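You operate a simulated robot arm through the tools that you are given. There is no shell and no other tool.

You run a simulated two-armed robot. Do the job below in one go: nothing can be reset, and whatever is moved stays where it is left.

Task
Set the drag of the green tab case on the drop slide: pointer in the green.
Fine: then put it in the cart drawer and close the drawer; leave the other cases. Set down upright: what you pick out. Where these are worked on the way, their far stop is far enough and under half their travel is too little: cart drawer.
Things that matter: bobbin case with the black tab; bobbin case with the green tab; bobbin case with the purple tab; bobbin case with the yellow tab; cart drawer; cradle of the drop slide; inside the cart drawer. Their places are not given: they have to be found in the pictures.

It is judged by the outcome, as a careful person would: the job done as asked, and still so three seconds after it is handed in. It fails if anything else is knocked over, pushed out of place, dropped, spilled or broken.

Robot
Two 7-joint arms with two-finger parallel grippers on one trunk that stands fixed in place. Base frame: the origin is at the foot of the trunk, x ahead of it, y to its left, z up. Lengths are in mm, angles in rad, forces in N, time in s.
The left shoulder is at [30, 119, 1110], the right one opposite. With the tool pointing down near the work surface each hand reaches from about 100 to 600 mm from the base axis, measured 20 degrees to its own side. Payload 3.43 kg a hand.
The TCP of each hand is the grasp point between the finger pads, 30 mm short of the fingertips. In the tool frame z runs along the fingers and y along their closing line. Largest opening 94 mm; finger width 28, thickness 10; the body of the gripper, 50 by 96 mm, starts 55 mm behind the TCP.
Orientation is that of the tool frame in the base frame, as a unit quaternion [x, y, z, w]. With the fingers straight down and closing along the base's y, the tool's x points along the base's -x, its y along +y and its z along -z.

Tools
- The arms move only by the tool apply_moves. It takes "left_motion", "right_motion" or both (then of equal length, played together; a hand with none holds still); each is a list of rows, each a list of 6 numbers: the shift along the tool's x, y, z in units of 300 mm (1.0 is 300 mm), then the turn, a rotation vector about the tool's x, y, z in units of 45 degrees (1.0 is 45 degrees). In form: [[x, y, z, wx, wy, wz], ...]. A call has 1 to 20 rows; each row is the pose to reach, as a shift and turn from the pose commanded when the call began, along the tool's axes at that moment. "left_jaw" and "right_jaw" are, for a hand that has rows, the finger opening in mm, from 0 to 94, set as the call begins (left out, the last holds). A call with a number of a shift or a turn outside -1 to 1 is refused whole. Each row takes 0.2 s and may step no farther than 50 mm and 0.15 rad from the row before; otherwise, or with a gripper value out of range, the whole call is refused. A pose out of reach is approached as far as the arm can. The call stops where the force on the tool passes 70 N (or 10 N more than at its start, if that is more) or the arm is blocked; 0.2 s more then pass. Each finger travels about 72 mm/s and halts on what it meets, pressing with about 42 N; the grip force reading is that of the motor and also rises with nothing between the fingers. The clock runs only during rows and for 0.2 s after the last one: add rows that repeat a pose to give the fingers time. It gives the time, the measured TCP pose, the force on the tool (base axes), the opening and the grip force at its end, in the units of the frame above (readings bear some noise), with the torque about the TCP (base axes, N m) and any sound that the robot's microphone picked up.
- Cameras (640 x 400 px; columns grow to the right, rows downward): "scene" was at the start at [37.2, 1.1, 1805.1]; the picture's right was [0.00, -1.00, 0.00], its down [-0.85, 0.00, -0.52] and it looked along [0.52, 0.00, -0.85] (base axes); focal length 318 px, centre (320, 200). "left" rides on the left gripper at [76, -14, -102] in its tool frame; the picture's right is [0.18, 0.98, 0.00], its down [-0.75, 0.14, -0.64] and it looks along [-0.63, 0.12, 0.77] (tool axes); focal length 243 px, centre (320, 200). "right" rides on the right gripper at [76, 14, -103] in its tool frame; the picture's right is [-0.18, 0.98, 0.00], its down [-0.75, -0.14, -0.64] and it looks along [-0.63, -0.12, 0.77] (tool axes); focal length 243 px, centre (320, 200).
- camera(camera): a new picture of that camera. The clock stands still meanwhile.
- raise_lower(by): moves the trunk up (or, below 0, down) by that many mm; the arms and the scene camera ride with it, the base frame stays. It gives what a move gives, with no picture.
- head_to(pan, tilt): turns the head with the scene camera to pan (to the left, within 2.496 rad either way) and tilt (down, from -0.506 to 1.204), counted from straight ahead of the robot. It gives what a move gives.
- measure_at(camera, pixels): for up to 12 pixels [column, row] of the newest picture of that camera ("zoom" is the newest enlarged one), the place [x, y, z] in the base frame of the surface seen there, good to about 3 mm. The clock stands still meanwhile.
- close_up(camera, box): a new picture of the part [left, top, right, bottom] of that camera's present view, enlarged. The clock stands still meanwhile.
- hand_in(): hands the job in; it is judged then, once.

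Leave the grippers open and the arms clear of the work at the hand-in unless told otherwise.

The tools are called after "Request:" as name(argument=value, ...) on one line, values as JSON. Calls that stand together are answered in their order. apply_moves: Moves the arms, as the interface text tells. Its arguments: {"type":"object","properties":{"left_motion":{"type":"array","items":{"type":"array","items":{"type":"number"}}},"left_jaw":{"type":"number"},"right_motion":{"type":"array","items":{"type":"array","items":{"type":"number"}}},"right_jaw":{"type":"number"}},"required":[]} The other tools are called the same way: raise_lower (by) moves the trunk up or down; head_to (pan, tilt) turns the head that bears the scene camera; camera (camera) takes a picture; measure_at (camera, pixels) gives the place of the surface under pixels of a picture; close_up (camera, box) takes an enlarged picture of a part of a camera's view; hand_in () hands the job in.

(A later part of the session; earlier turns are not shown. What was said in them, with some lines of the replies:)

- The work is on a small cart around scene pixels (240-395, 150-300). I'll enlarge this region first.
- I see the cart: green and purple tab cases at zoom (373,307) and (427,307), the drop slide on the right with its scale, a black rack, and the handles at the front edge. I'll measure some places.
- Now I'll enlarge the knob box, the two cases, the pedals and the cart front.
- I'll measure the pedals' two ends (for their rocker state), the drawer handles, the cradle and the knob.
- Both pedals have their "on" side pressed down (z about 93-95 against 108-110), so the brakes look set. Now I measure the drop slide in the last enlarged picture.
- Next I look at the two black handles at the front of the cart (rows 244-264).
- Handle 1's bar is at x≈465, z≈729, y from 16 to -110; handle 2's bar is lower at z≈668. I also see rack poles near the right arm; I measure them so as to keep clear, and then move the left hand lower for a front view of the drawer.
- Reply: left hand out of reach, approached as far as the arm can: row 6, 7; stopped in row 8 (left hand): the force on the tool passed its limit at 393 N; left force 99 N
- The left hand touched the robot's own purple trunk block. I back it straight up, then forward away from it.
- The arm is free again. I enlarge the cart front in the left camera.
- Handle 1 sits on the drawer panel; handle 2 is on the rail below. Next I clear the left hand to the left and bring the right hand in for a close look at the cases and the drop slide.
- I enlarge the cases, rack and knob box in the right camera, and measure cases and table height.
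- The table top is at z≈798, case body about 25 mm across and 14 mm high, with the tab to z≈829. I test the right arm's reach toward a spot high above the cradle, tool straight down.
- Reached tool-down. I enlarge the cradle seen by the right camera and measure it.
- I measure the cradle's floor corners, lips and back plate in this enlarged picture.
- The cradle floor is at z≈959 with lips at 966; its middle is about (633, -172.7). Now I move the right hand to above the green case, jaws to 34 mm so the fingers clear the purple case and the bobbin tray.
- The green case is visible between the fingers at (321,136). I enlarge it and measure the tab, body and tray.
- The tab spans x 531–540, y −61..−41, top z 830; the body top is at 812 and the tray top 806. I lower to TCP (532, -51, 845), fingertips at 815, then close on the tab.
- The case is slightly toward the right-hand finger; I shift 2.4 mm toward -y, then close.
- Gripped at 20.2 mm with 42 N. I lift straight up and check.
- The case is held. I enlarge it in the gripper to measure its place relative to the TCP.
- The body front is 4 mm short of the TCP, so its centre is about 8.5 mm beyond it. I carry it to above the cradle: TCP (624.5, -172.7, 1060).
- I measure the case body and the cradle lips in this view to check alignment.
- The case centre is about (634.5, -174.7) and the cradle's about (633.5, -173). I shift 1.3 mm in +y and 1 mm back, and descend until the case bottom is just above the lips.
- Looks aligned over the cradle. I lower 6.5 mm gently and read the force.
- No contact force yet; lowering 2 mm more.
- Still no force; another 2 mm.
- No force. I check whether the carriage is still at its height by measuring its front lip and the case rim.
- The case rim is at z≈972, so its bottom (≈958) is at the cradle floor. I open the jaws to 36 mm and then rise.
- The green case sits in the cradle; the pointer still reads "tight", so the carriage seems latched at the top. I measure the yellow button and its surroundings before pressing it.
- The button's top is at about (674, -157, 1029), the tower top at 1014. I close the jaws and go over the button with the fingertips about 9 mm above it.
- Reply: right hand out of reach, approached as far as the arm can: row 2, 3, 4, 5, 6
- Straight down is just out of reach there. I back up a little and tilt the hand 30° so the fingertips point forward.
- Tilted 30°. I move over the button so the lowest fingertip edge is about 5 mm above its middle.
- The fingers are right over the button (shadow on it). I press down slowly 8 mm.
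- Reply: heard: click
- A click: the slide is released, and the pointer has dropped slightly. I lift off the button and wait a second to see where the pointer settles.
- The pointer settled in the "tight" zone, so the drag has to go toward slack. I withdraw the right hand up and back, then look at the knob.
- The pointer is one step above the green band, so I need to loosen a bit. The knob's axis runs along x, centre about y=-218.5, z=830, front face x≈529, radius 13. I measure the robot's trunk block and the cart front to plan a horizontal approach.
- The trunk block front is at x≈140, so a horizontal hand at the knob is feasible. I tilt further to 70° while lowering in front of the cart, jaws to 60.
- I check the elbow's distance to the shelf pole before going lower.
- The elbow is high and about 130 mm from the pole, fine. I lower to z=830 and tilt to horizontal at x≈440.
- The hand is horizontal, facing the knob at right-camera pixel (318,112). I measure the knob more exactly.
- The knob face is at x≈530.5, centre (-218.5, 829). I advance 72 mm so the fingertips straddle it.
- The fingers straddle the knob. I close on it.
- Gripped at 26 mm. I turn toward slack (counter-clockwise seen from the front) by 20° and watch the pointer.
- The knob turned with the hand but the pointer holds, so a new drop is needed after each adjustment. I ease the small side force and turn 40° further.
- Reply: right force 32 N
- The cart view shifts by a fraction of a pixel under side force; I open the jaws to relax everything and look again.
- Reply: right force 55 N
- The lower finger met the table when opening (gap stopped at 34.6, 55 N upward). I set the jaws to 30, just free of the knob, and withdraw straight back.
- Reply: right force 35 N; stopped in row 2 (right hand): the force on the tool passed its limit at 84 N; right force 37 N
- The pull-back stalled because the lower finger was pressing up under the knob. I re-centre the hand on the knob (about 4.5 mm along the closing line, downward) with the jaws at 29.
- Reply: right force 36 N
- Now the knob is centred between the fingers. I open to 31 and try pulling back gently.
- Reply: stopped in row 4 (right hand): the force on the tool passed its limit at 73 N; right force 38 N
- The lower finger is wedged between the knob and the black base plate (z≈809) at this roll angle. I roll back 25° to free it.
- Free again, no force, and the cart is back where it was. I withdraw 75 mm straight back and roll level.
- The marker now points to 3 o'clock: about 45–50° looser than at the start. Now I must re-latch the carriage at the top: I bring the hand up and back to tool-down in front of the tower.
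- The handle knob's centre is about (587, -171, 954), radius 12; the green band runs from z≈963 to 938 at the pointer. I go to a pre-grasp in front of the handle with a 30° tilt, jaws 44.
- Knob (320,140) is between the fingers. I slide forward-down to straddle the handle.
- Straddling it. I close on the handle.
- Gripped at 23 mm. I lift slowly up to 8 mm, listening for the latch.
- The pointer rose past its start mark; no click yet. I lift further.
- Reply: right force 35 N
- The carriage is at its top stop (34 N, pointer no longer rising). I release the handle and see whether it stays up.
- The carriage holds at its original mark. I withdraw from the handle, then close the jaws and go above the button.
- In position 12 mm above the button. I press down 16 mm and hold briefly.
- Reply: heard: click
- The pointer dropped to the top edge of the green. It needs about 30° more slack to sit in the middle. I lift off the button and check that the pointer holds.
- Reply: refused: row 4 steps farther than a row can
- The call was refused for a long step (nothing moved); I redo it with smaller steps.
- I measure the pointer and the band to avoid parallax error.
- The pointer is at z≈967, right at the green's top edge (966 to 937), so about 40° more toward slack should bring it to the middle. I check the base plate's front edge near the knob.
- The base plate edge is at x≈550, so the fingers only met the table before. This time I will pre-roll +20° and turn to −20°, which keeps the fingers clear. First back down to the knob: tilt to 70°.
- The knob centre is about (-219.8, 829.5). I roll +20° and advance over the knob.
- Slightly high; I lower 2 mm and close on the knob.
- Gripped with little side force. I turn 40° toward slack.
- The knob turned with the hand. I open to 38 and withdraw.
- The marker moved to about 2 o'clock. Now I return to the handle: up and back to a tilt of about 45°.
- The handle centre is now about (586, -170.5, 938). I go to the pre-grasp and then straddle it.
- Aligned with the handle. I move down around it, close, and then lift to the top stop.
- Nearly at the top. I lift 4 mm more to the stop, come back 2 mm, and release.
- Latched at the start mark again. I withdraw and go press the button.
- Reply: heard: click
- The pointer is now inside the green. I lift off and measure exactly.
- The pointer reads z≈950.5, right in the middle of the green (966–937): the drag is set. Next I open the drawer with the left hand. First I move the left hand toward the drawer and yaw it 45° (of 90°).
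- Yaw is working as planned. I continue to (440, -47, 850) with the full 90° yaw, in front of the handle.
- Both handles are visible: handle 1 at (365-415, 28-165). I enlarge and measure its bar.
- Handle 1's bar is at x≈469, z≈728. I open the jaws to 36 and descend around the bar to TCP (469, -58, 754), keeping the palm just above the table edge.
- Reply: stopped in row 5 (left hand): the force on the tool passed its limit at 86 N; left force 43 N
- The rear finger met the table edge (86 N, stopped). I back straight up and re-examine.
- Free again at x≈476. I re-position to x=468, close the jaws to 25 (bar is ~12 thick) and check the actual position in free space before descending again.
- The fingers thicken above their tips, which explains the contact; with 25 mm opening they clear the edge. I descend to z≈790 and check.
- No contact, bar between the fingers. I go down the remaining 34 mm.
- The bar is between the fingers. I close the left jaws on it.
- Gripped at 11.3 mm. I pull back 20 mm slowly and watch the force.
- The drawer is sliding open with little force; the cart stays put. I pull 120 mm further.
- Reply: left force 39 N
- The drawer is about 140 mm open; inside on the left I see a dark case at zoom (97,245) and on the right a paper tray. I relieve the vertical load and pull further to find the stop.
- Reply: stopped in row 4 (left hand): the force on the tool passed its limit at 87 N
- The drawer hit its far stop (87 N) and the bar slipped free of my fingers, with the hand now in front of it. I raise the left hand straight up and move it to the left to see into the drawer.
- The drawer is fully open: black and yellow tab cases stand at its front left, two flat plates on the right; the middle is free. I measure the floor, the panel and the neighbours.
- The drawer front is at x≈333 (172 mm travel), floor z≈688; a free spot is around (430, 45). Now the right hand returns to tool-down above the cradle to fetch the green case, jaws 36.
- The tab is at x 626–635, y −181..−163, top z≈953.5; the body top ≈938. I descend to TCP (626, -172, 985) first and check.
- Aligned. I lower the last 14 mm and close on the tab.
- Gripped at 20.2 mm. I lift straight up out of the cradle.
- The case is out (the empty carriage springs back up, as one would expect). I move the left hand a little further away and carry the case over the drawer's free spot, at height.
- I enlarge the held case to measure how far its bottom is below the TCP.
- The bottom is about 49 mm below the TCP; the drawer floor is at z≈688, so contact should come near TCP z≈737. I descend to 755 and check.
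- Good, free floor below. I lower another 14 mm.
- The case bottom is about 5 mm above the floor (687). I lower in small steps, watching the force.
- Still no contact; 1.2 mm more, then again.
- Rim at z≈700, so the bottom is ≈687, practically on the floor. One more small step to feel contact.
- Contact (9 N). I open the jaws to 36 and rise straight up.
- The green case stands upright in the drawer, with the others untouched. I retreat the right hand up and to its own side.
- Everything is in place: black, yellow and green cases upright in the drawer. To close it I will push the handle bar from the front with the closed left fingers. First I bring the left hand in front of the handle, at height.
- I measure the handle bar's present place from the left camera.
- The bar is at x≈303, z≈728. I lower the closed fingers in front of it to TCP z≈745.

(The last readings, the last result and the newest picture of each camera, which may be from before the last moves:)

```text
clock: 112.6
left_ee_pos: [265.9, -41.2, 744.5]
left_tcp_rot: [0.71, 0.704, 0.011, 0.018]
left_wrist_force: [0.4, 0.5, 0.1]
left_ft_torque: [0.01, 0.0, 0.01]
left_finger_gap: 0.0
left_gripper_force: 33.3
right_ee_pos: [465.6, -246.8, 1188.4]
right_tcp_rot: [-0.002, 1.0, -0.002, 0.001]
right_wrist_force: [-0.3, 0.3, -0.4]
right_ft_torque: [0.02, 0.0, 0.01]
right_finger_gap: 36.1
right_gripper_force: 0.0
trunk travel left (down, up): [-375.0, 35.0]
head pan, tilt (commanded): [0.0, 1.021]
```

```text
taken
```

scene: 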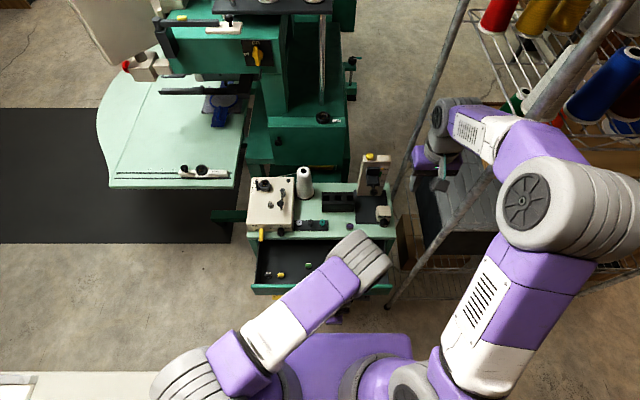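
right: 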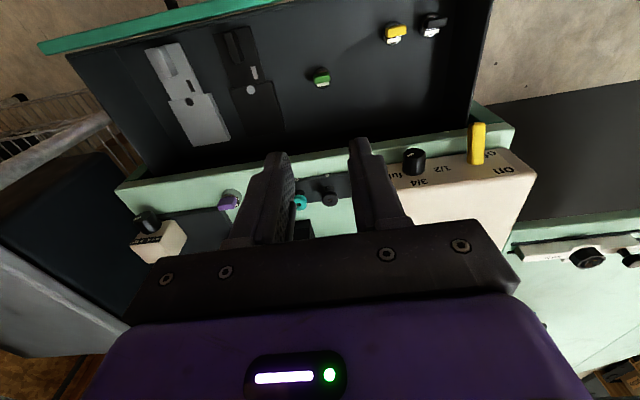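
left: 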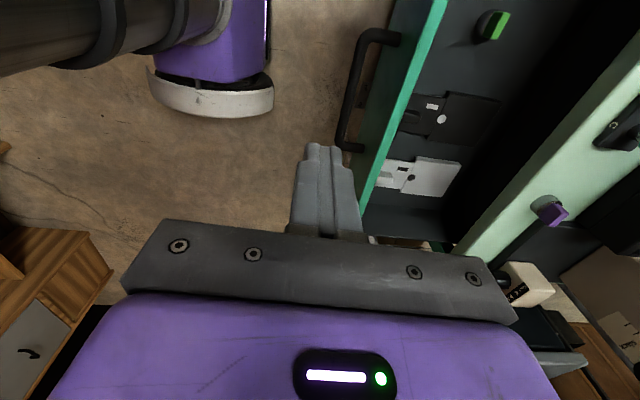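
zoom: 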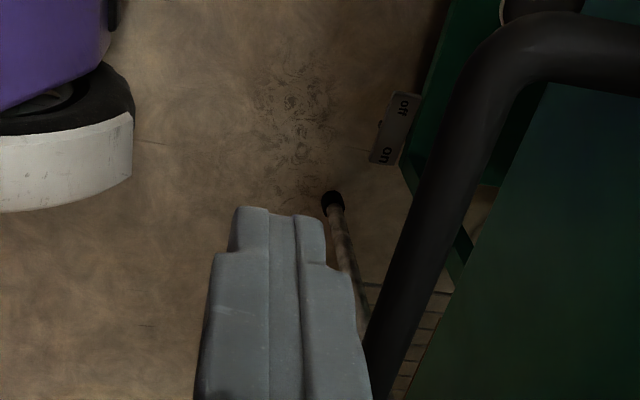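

In place. I push slowly (about 50 mm/s), first 80 mm.

Request:
apply_moves(left_motion=[[0, 0.03, 0, 0, 0, 0], [0, 0.05, 0, 0, 0, 0], [0, 0.07, 0, 0, 0, 0], [0, 0.1, 0, 0, 0, 0], [0, 0.135, 0, 0, 0, 0], [0, 0.17, 0, 0, 0, 0], [0, 0.205, 0, 0, 0, 0], [0, 0.24, 0, 0, 0, 0], [0, 0.267, 0, 0, 0, 0]])

Request:
close_up(camera="scene", box=[240, 200, 410, 310])

```text
clock: 114.6
left_ee_pos: [347.1, -44.1, 749.5]
left_tcp_rot: [0.71, 0.703, 0.012, 0.018]
left_wrist_force: [-1.2, 0.7, 0.1]
left_ft_torque: [0.07, 0.05, 0.0]
left_finger_gap: 0.0
left_gripper_force: 33.1
right_ee_pos: [465.8, -247.6, 1189.1]
right_tcp_rot: [-0.003, 1.0, -0.002, 0.001]
right_wrist_force: [-0.6, -0.4, 0.1]
right_ft_torque: [0.0, 0.0, -0.03]
right_finger_gap: 35.9
right_gripper_force: 0.0
trunk travel left (down, up): [-375.0, 35.0]
head pan, tilt (commanded): [0.0, 1.021]
```

```text
3.64 times, centred on (325, 255) of scene
```

zoom: 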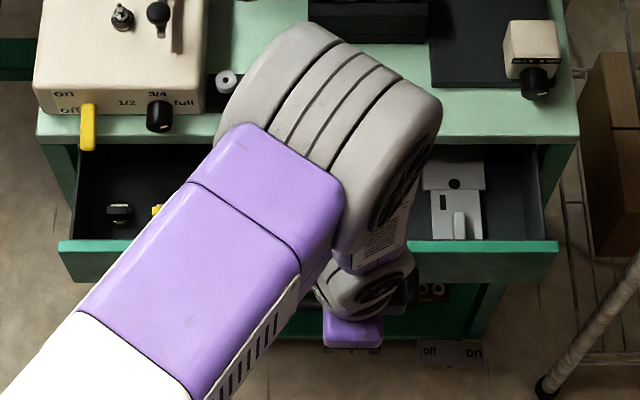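

It is closing smoothly. I continue 75 mm more, keeping the height.

Request:
apply_moves(left_motion=[[0, 0.03, 0.004, 0, 0, 0], [0, 0.06, 0.008, 0, 0, 0], [0, 0.09, 0.012, 0, 0, 0], [0, 0.12, 0.015, 0, 0, 0], [0, 0.15, 0.018, 0, 0, 0], [0, 0.18, 0.021, 0, 0, 0], [0, 0.21, 0.024, 0, 0, 0], [0, 0.235, 0.026, 0, 0, 0], [0, 0.25, 0.027, 0, 0, 0]])

Request:
close_up(camera="scene", box=[240, 200, 410, 310])

Request:
close_up(camera="left", box=[240, 60, 440, 220])

```text
clock: 116.6
left_ee_pos: [422.4, -45.5, 744.7]
left_tcp_rot: [0.71, 0.704, 0.011, 0.018]
left_wrist_force: [-1.0, -0.1, 1.2]
left_ft_torque: [0.02, 0.03, -0.01]
left_finger_gap: 0.0
left_gripper_force: 32.4
right_ee_pos: [465.8, -246.7, 1189.6]
right_tcp_rot: [-0.002, 1.0, -0.002, 0.001]
right_wrist_force: [0.3, -0.4, 0.8]
right_ft_torque: [-0.01, -0.02, -0.03]
right_finger_gap: 36.3
right_gripper_force: 0.1
trunk travel left (down, up): [-375.0, 35.0]
head pan, tilt (commanded): [0.0, 1.021]
```

```text
3.64 times, centred on (325, 255) of scene
```

zoom: 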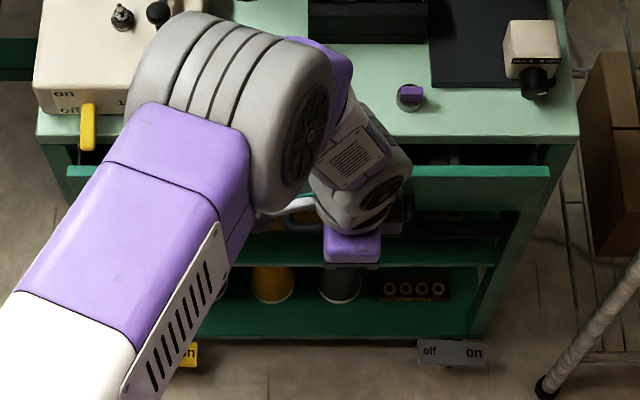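

```text
2.50 times, centred on (340, 140) of left
```

zoom: 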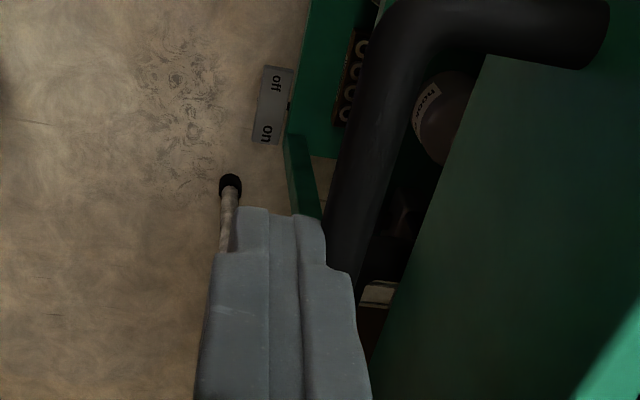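

About 28 mm remain. I push on slowly in small steps until it meets the closed stop.

Request:
apply_moves(left_motion=[[0, 0.017, 0.002, 0, 0, 0], [0, 0.033, 0.004, 0, 0, 0], [0, 0.05, 0.006, 0, 0, 0], [0, 0.063, 0.007, 0, 0, 0], [0, 0.073, 0.008, 0, 0, 0], [0, 0.08, 0.009, 0, 0, 0]])

Request:
close_up(camera="scene", box=[240, 200, 410, 310])

```text
clock: 118.0
left_ee_pos: [446.6, -44.7, 742.8]
left_tcp_rot: [0.711, 0.703, 0.011, 0.018]
left_wrist_force: [-1.2, 1.1, 0.3]
left_ft_torque: [0.04, -0.02, 0.01]
left_finger_gap: 0.0
left_gripper_force: 32.7
right_ee_pos: [464.9, -247.1, 1188.4]
right_tcp_rot: [-0.003, 1.0, -0.002, 0.001]
right_wrist_force: [-0.8, -0.3, 0.3]
right_ft_torque: [-0.01, -0.03, 0.04]
right_finger_gap: 36.1
right_gripper_force: 0.0
trunk travel left (down, up): [-375.0, 35.0]
head pan, tilt (commanded): [0.0, 1.021]
```

```text
3.64 times, centred on (325, 255) of scene
```

zoom: 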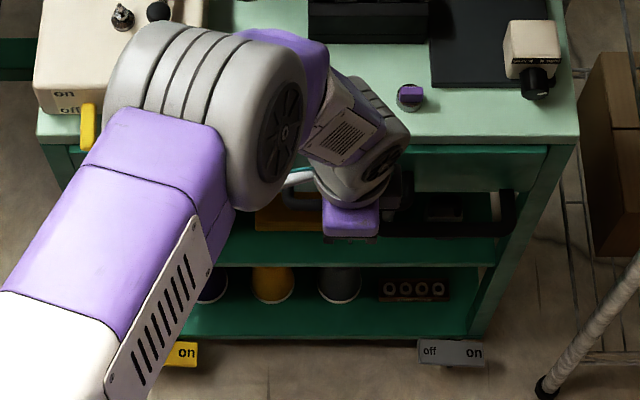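

Nearly closed. A few more 3 mm steps until the force rises.

Request:
apply_moves(left_motion=[[0, 0.008, 0.001, 0, 0, 0], [0, 0.016, 0.002, 0, 0, 0], [0, 0.024, 0.003, 0, 0, 0], [0, 0.03, 0.003, 0, 0, 0]])

Request:
close_up(camera="scene", box=[330, 220, 400, 260])

```text
clock: 119.0
left_ee_pos: [455.2, -43.8, 741.3]
left_tcp_rot: [0.71, 0.703, 0.011, 0.017]
left_wrist_force: [0.6, 0.3, 0.3]
left_ft_torque: [0.0, 0.01, 0.01]
left_finger_gap: 0.0
left_gripper_force: 33.0
right_ee_pos: [465.8, -246.9, 1189.2]
right_tcp_rot: [-0.003, 1.0, -0.003, 0.0]
right_wrist_force: [-0.1, -0.5, -0.5]
right_ft_torque: [0.0, -0.03, 0.03]
right_finger_gap: 36.3
right_gripper_force: 0.1
trunk travel left (down, up): [-375.0, 35.0]
head pan, tilt (commanded): [0.0, 1.021]
```

```text
9.14 times, centred on (365, 240) of scene
```

zoom: 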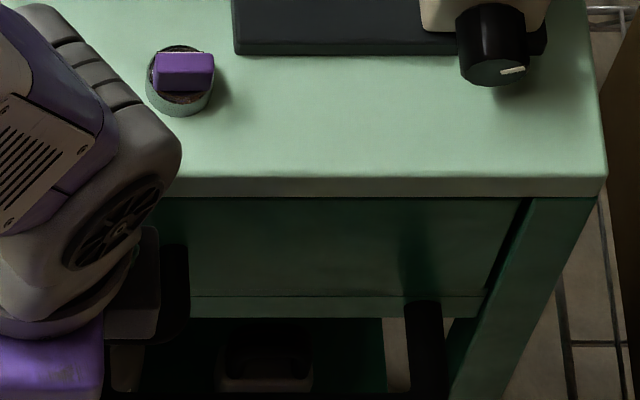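

It looks flush. I push a little more to confirm the stop, then measure the panel.

Request:
apply_moves(left_motion=[[0, 0.006, 0.001, 0, 0, 0], [0, 0.012, 0.001, 0, 0, 0], [0, 0.018, 0.002, 0, 0, 0]])

Request:
close_up(camera="scene", box=[330, 220, 400, 260])

Request:
measure_at(camera="zoom", pixels=[[330, 240], [400, 270], [300, 215], [450, 210], [330, 185], [410, 320], [530, 230]])

```text
clock: 119.8
left_ee_pos: [456.3, -45.4, 742.1]
left_tcp_rot: [0.71, 0.703, 0.011, 0.015]
left_wrist_force: [-19.7, 0.4, 8.8]
left_ft_torque: [0.11, 0.23, 0.25]
left_finger_gap: 0.1
left_gripper_force: 33.0
right_ee_pos: [463.1, -246.9, 1189.1]
right_tcp_rot: [-0.003, 1.0, -0.003, 0.001]
right_wrist_force: [-0.5, 0.1, 0.5]
right_ft_torque: [0.0, -0.02, 0.0]
right_finger_gap: 36.1
right_gripper_force: 0.1
trunk travel left (down, up): [-375.0, 35.0]
head pan, tilt (commanded): [0.0, 1.021]
```

```text
9.14 times, centred on (365, 240) of scene
```

zoom: 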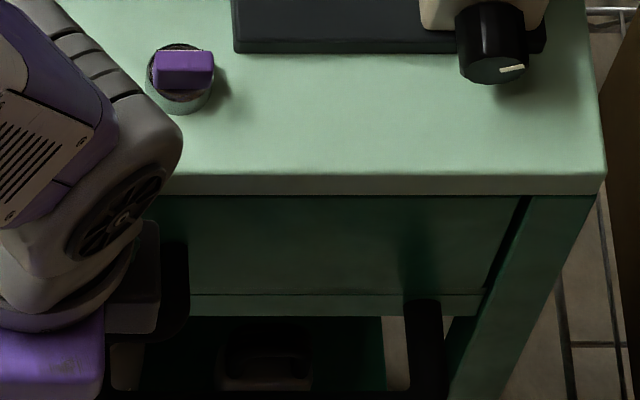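

```text
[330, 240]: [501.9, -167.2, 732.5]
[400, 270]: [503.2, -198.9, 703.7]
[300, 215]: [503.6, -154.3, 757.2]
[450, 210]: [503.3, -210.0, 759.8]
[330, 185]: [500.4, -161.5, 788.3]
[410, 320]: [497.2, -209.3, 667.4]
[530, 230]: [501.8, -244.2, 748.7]
```

The stop is felt (20 N) and the panel is back at x≈503: the drawer is closed. I back the left hand off, then lift it clear to the left.

Request:
apply_moves(left_motion=[[0, -0.03, 0, 0, 0, 0], [0, -0.12, 0, 0, 0, 0], [0, -0.2, -0.1, 0, 0, 0], [0, -0.22, -0.25, 0, 0, 0], [0, -0.22, -0.4, 0, 0, 0], [0.05, -0.22, -0.55, 0, 0, 0], [0.15, -0.24, -0.67, 0, 0, 0], [0.27, -0.26, -0.76, 0, 0, 0], [0.4, -0.28, -0.84, 0, 0, 0], [0.54, -0.3, -0.9, 0, 0, 0], [0.68, -0.3, -0.95, 0, 0, 0], [0.8, -0.3, -1.0, 0, 0, 0]])

Request:
camera(camera="scene")

Request:
close_up(camera="scene", box=[235, 150, 410, 310])

```text
clock: 122.4
left_ee_pos: [362.2, 200.2, 1035.3]
left_tcp_rot: [0.712, 0.702, 0.012, 0.018]
left_wrist_force: [0.2, 0.2, 0.6]
left_ft_torque: [-0.01, -0.03, -0.03]
left_finger_gap: 0.0
left_gripper_force: 33.0
right_ee_pos: [465.6, -247.9, 1189.5]
right_tcp_rot: [-0.003, 1.0, -0.002, 0.001]
right_wrist_force: [0.2, 0.5, -0.3]
right_ft_torque: [-0.03, 0.02, -0.01]
right_finger_gap: 35.9
right_gripper_force: 0.1
trunk travel left (down, up): [-375.0, 35.0]
head pan, tilt (commanded): [0.0, 1.021]
```

```text
taken
```

scene: 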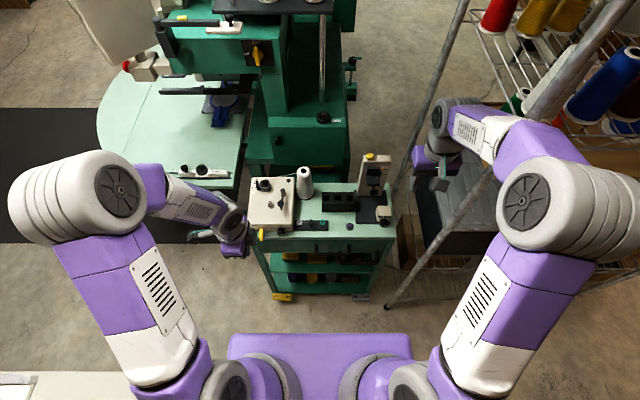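

```text
2.50 times, centred on (322, 230) of scene
```

zoom: 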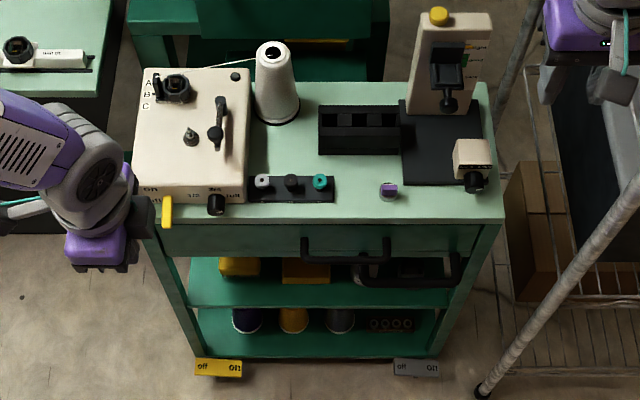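

The drawer is closed, the purple case, bobbins, cone and winder are as before. Finally I raise the left hand further clear and open both grippers.

Request:
apply_moves(left_motion=[[0.03, -0.03, -0.1, 0, 0, 0], [0.06, -0.06, -0.2, 0, 0, 0], [0.09, -0.08, -0.32, 0, 0, 0], [0.12, -0.1, -0.42, 0, 0, 0], [0.12, -0.1, -0.5, 0, 0, 0], [0.12, -0.1, -0.5, 0, 0, 0]], right_motion=[[0, 0, -0.01, 0, 0, 0], [0, 0, -0.03, 0, 0, 0], [0, 0, -0.05, 0, 0, 0], [0, 0, -0.05, 0, 0, 0], [0, 0, -0.05, 0, 0, 0], [0, 0, -0.05, 0, 0, 0]], left_jaw=94, right_jaw=94)

Request:
camera(camera="scene")

Request:
close_up(camera="scene", box=[235, 150, 410, 310])

Request:
close_up(camera="scene", box=[355, 150, 395, 230])

```text
clock: 123.8
left_ee_pos: [327.2, 237.1, 1183.9]
left_tcp_rot: [0.712, 0.702, 0.011, 0.017]
left_wrist_force: [-0.4, 0.1, 0.1]
left_ft_torque: [0.01, 0.01, -0.04]
left_finger_gap: 93.9
left_gripper_force: 0.0
right_ee_pos: [465.9, -246.9, 1204.2]
right_tcp_rot: [-0.003, 1.0, -0.003, 0.002]
right_wrist_force: [-0.2, 0.0, -0.3]
right_ft_torque: [0.03, 0.02, 0.01]
right_finger_gap: 94.2
right_gripper_force: 0.0
trunk travel left (down, up): [-375.0, 35.0]
head pan, tilt (commanded): [0.0, 1.021]
```

```text
taken
```

scene: 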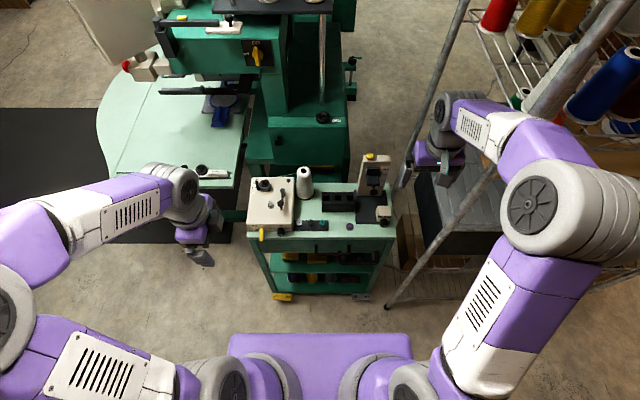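

```text
2.50 times, centred on (322, 230) of scene
```

zoom: 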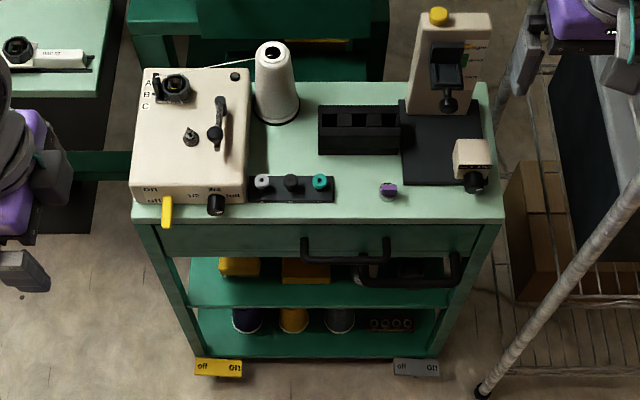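

```text
5.00 times, centred on (375, 190) of scene
```

zoom: 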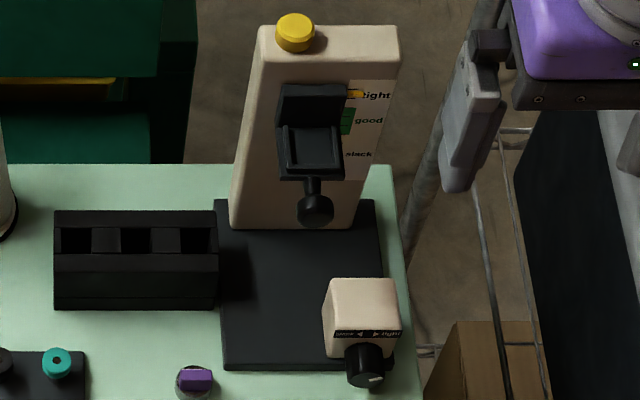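

The drag on the green tab case was set so the pointer read in the middle of the green. The case stands upright in the drawer and the drawer is closed. The other cases are where they were, both grippers are open and the arms are clear, so I hand in.

Request:
hand_in()

```text
The job is handed in.
```

I set the drag on the green tab case and put it upright in the cart drawer. I then closed the drawer and handed the job in.

- **Drag:** on the last drop the pointer settled at about z 950, in the middle of the green band (937 to 966). It took two turns of the knob toward slack. The empty carriage went back to the top, by "tight", once the case was lifted out, so the pointer no longer shows the reading.
- **Drawer:** it opened to its far stop (about 172 mm) and was pushed closed slowly until it met the stop. I last saw the green case upright just before closing; I did not reopen the drawer to check it.
- **Other cases:** I did not touch the black, yellow or purple tab cases. The purple one is still in its place on the cart. The black and yellow ones were upright in the drawer before it closed.
- **Contacts along the way:** the left hand hit the robot's own trunk once, hard (393 N). The fingers jammed at the drag knob and once met the cart's table edge. The bar slipped from the left gripper when the drawer reached its stop. Nothing looked moved or damaged in the pictures afterwards.
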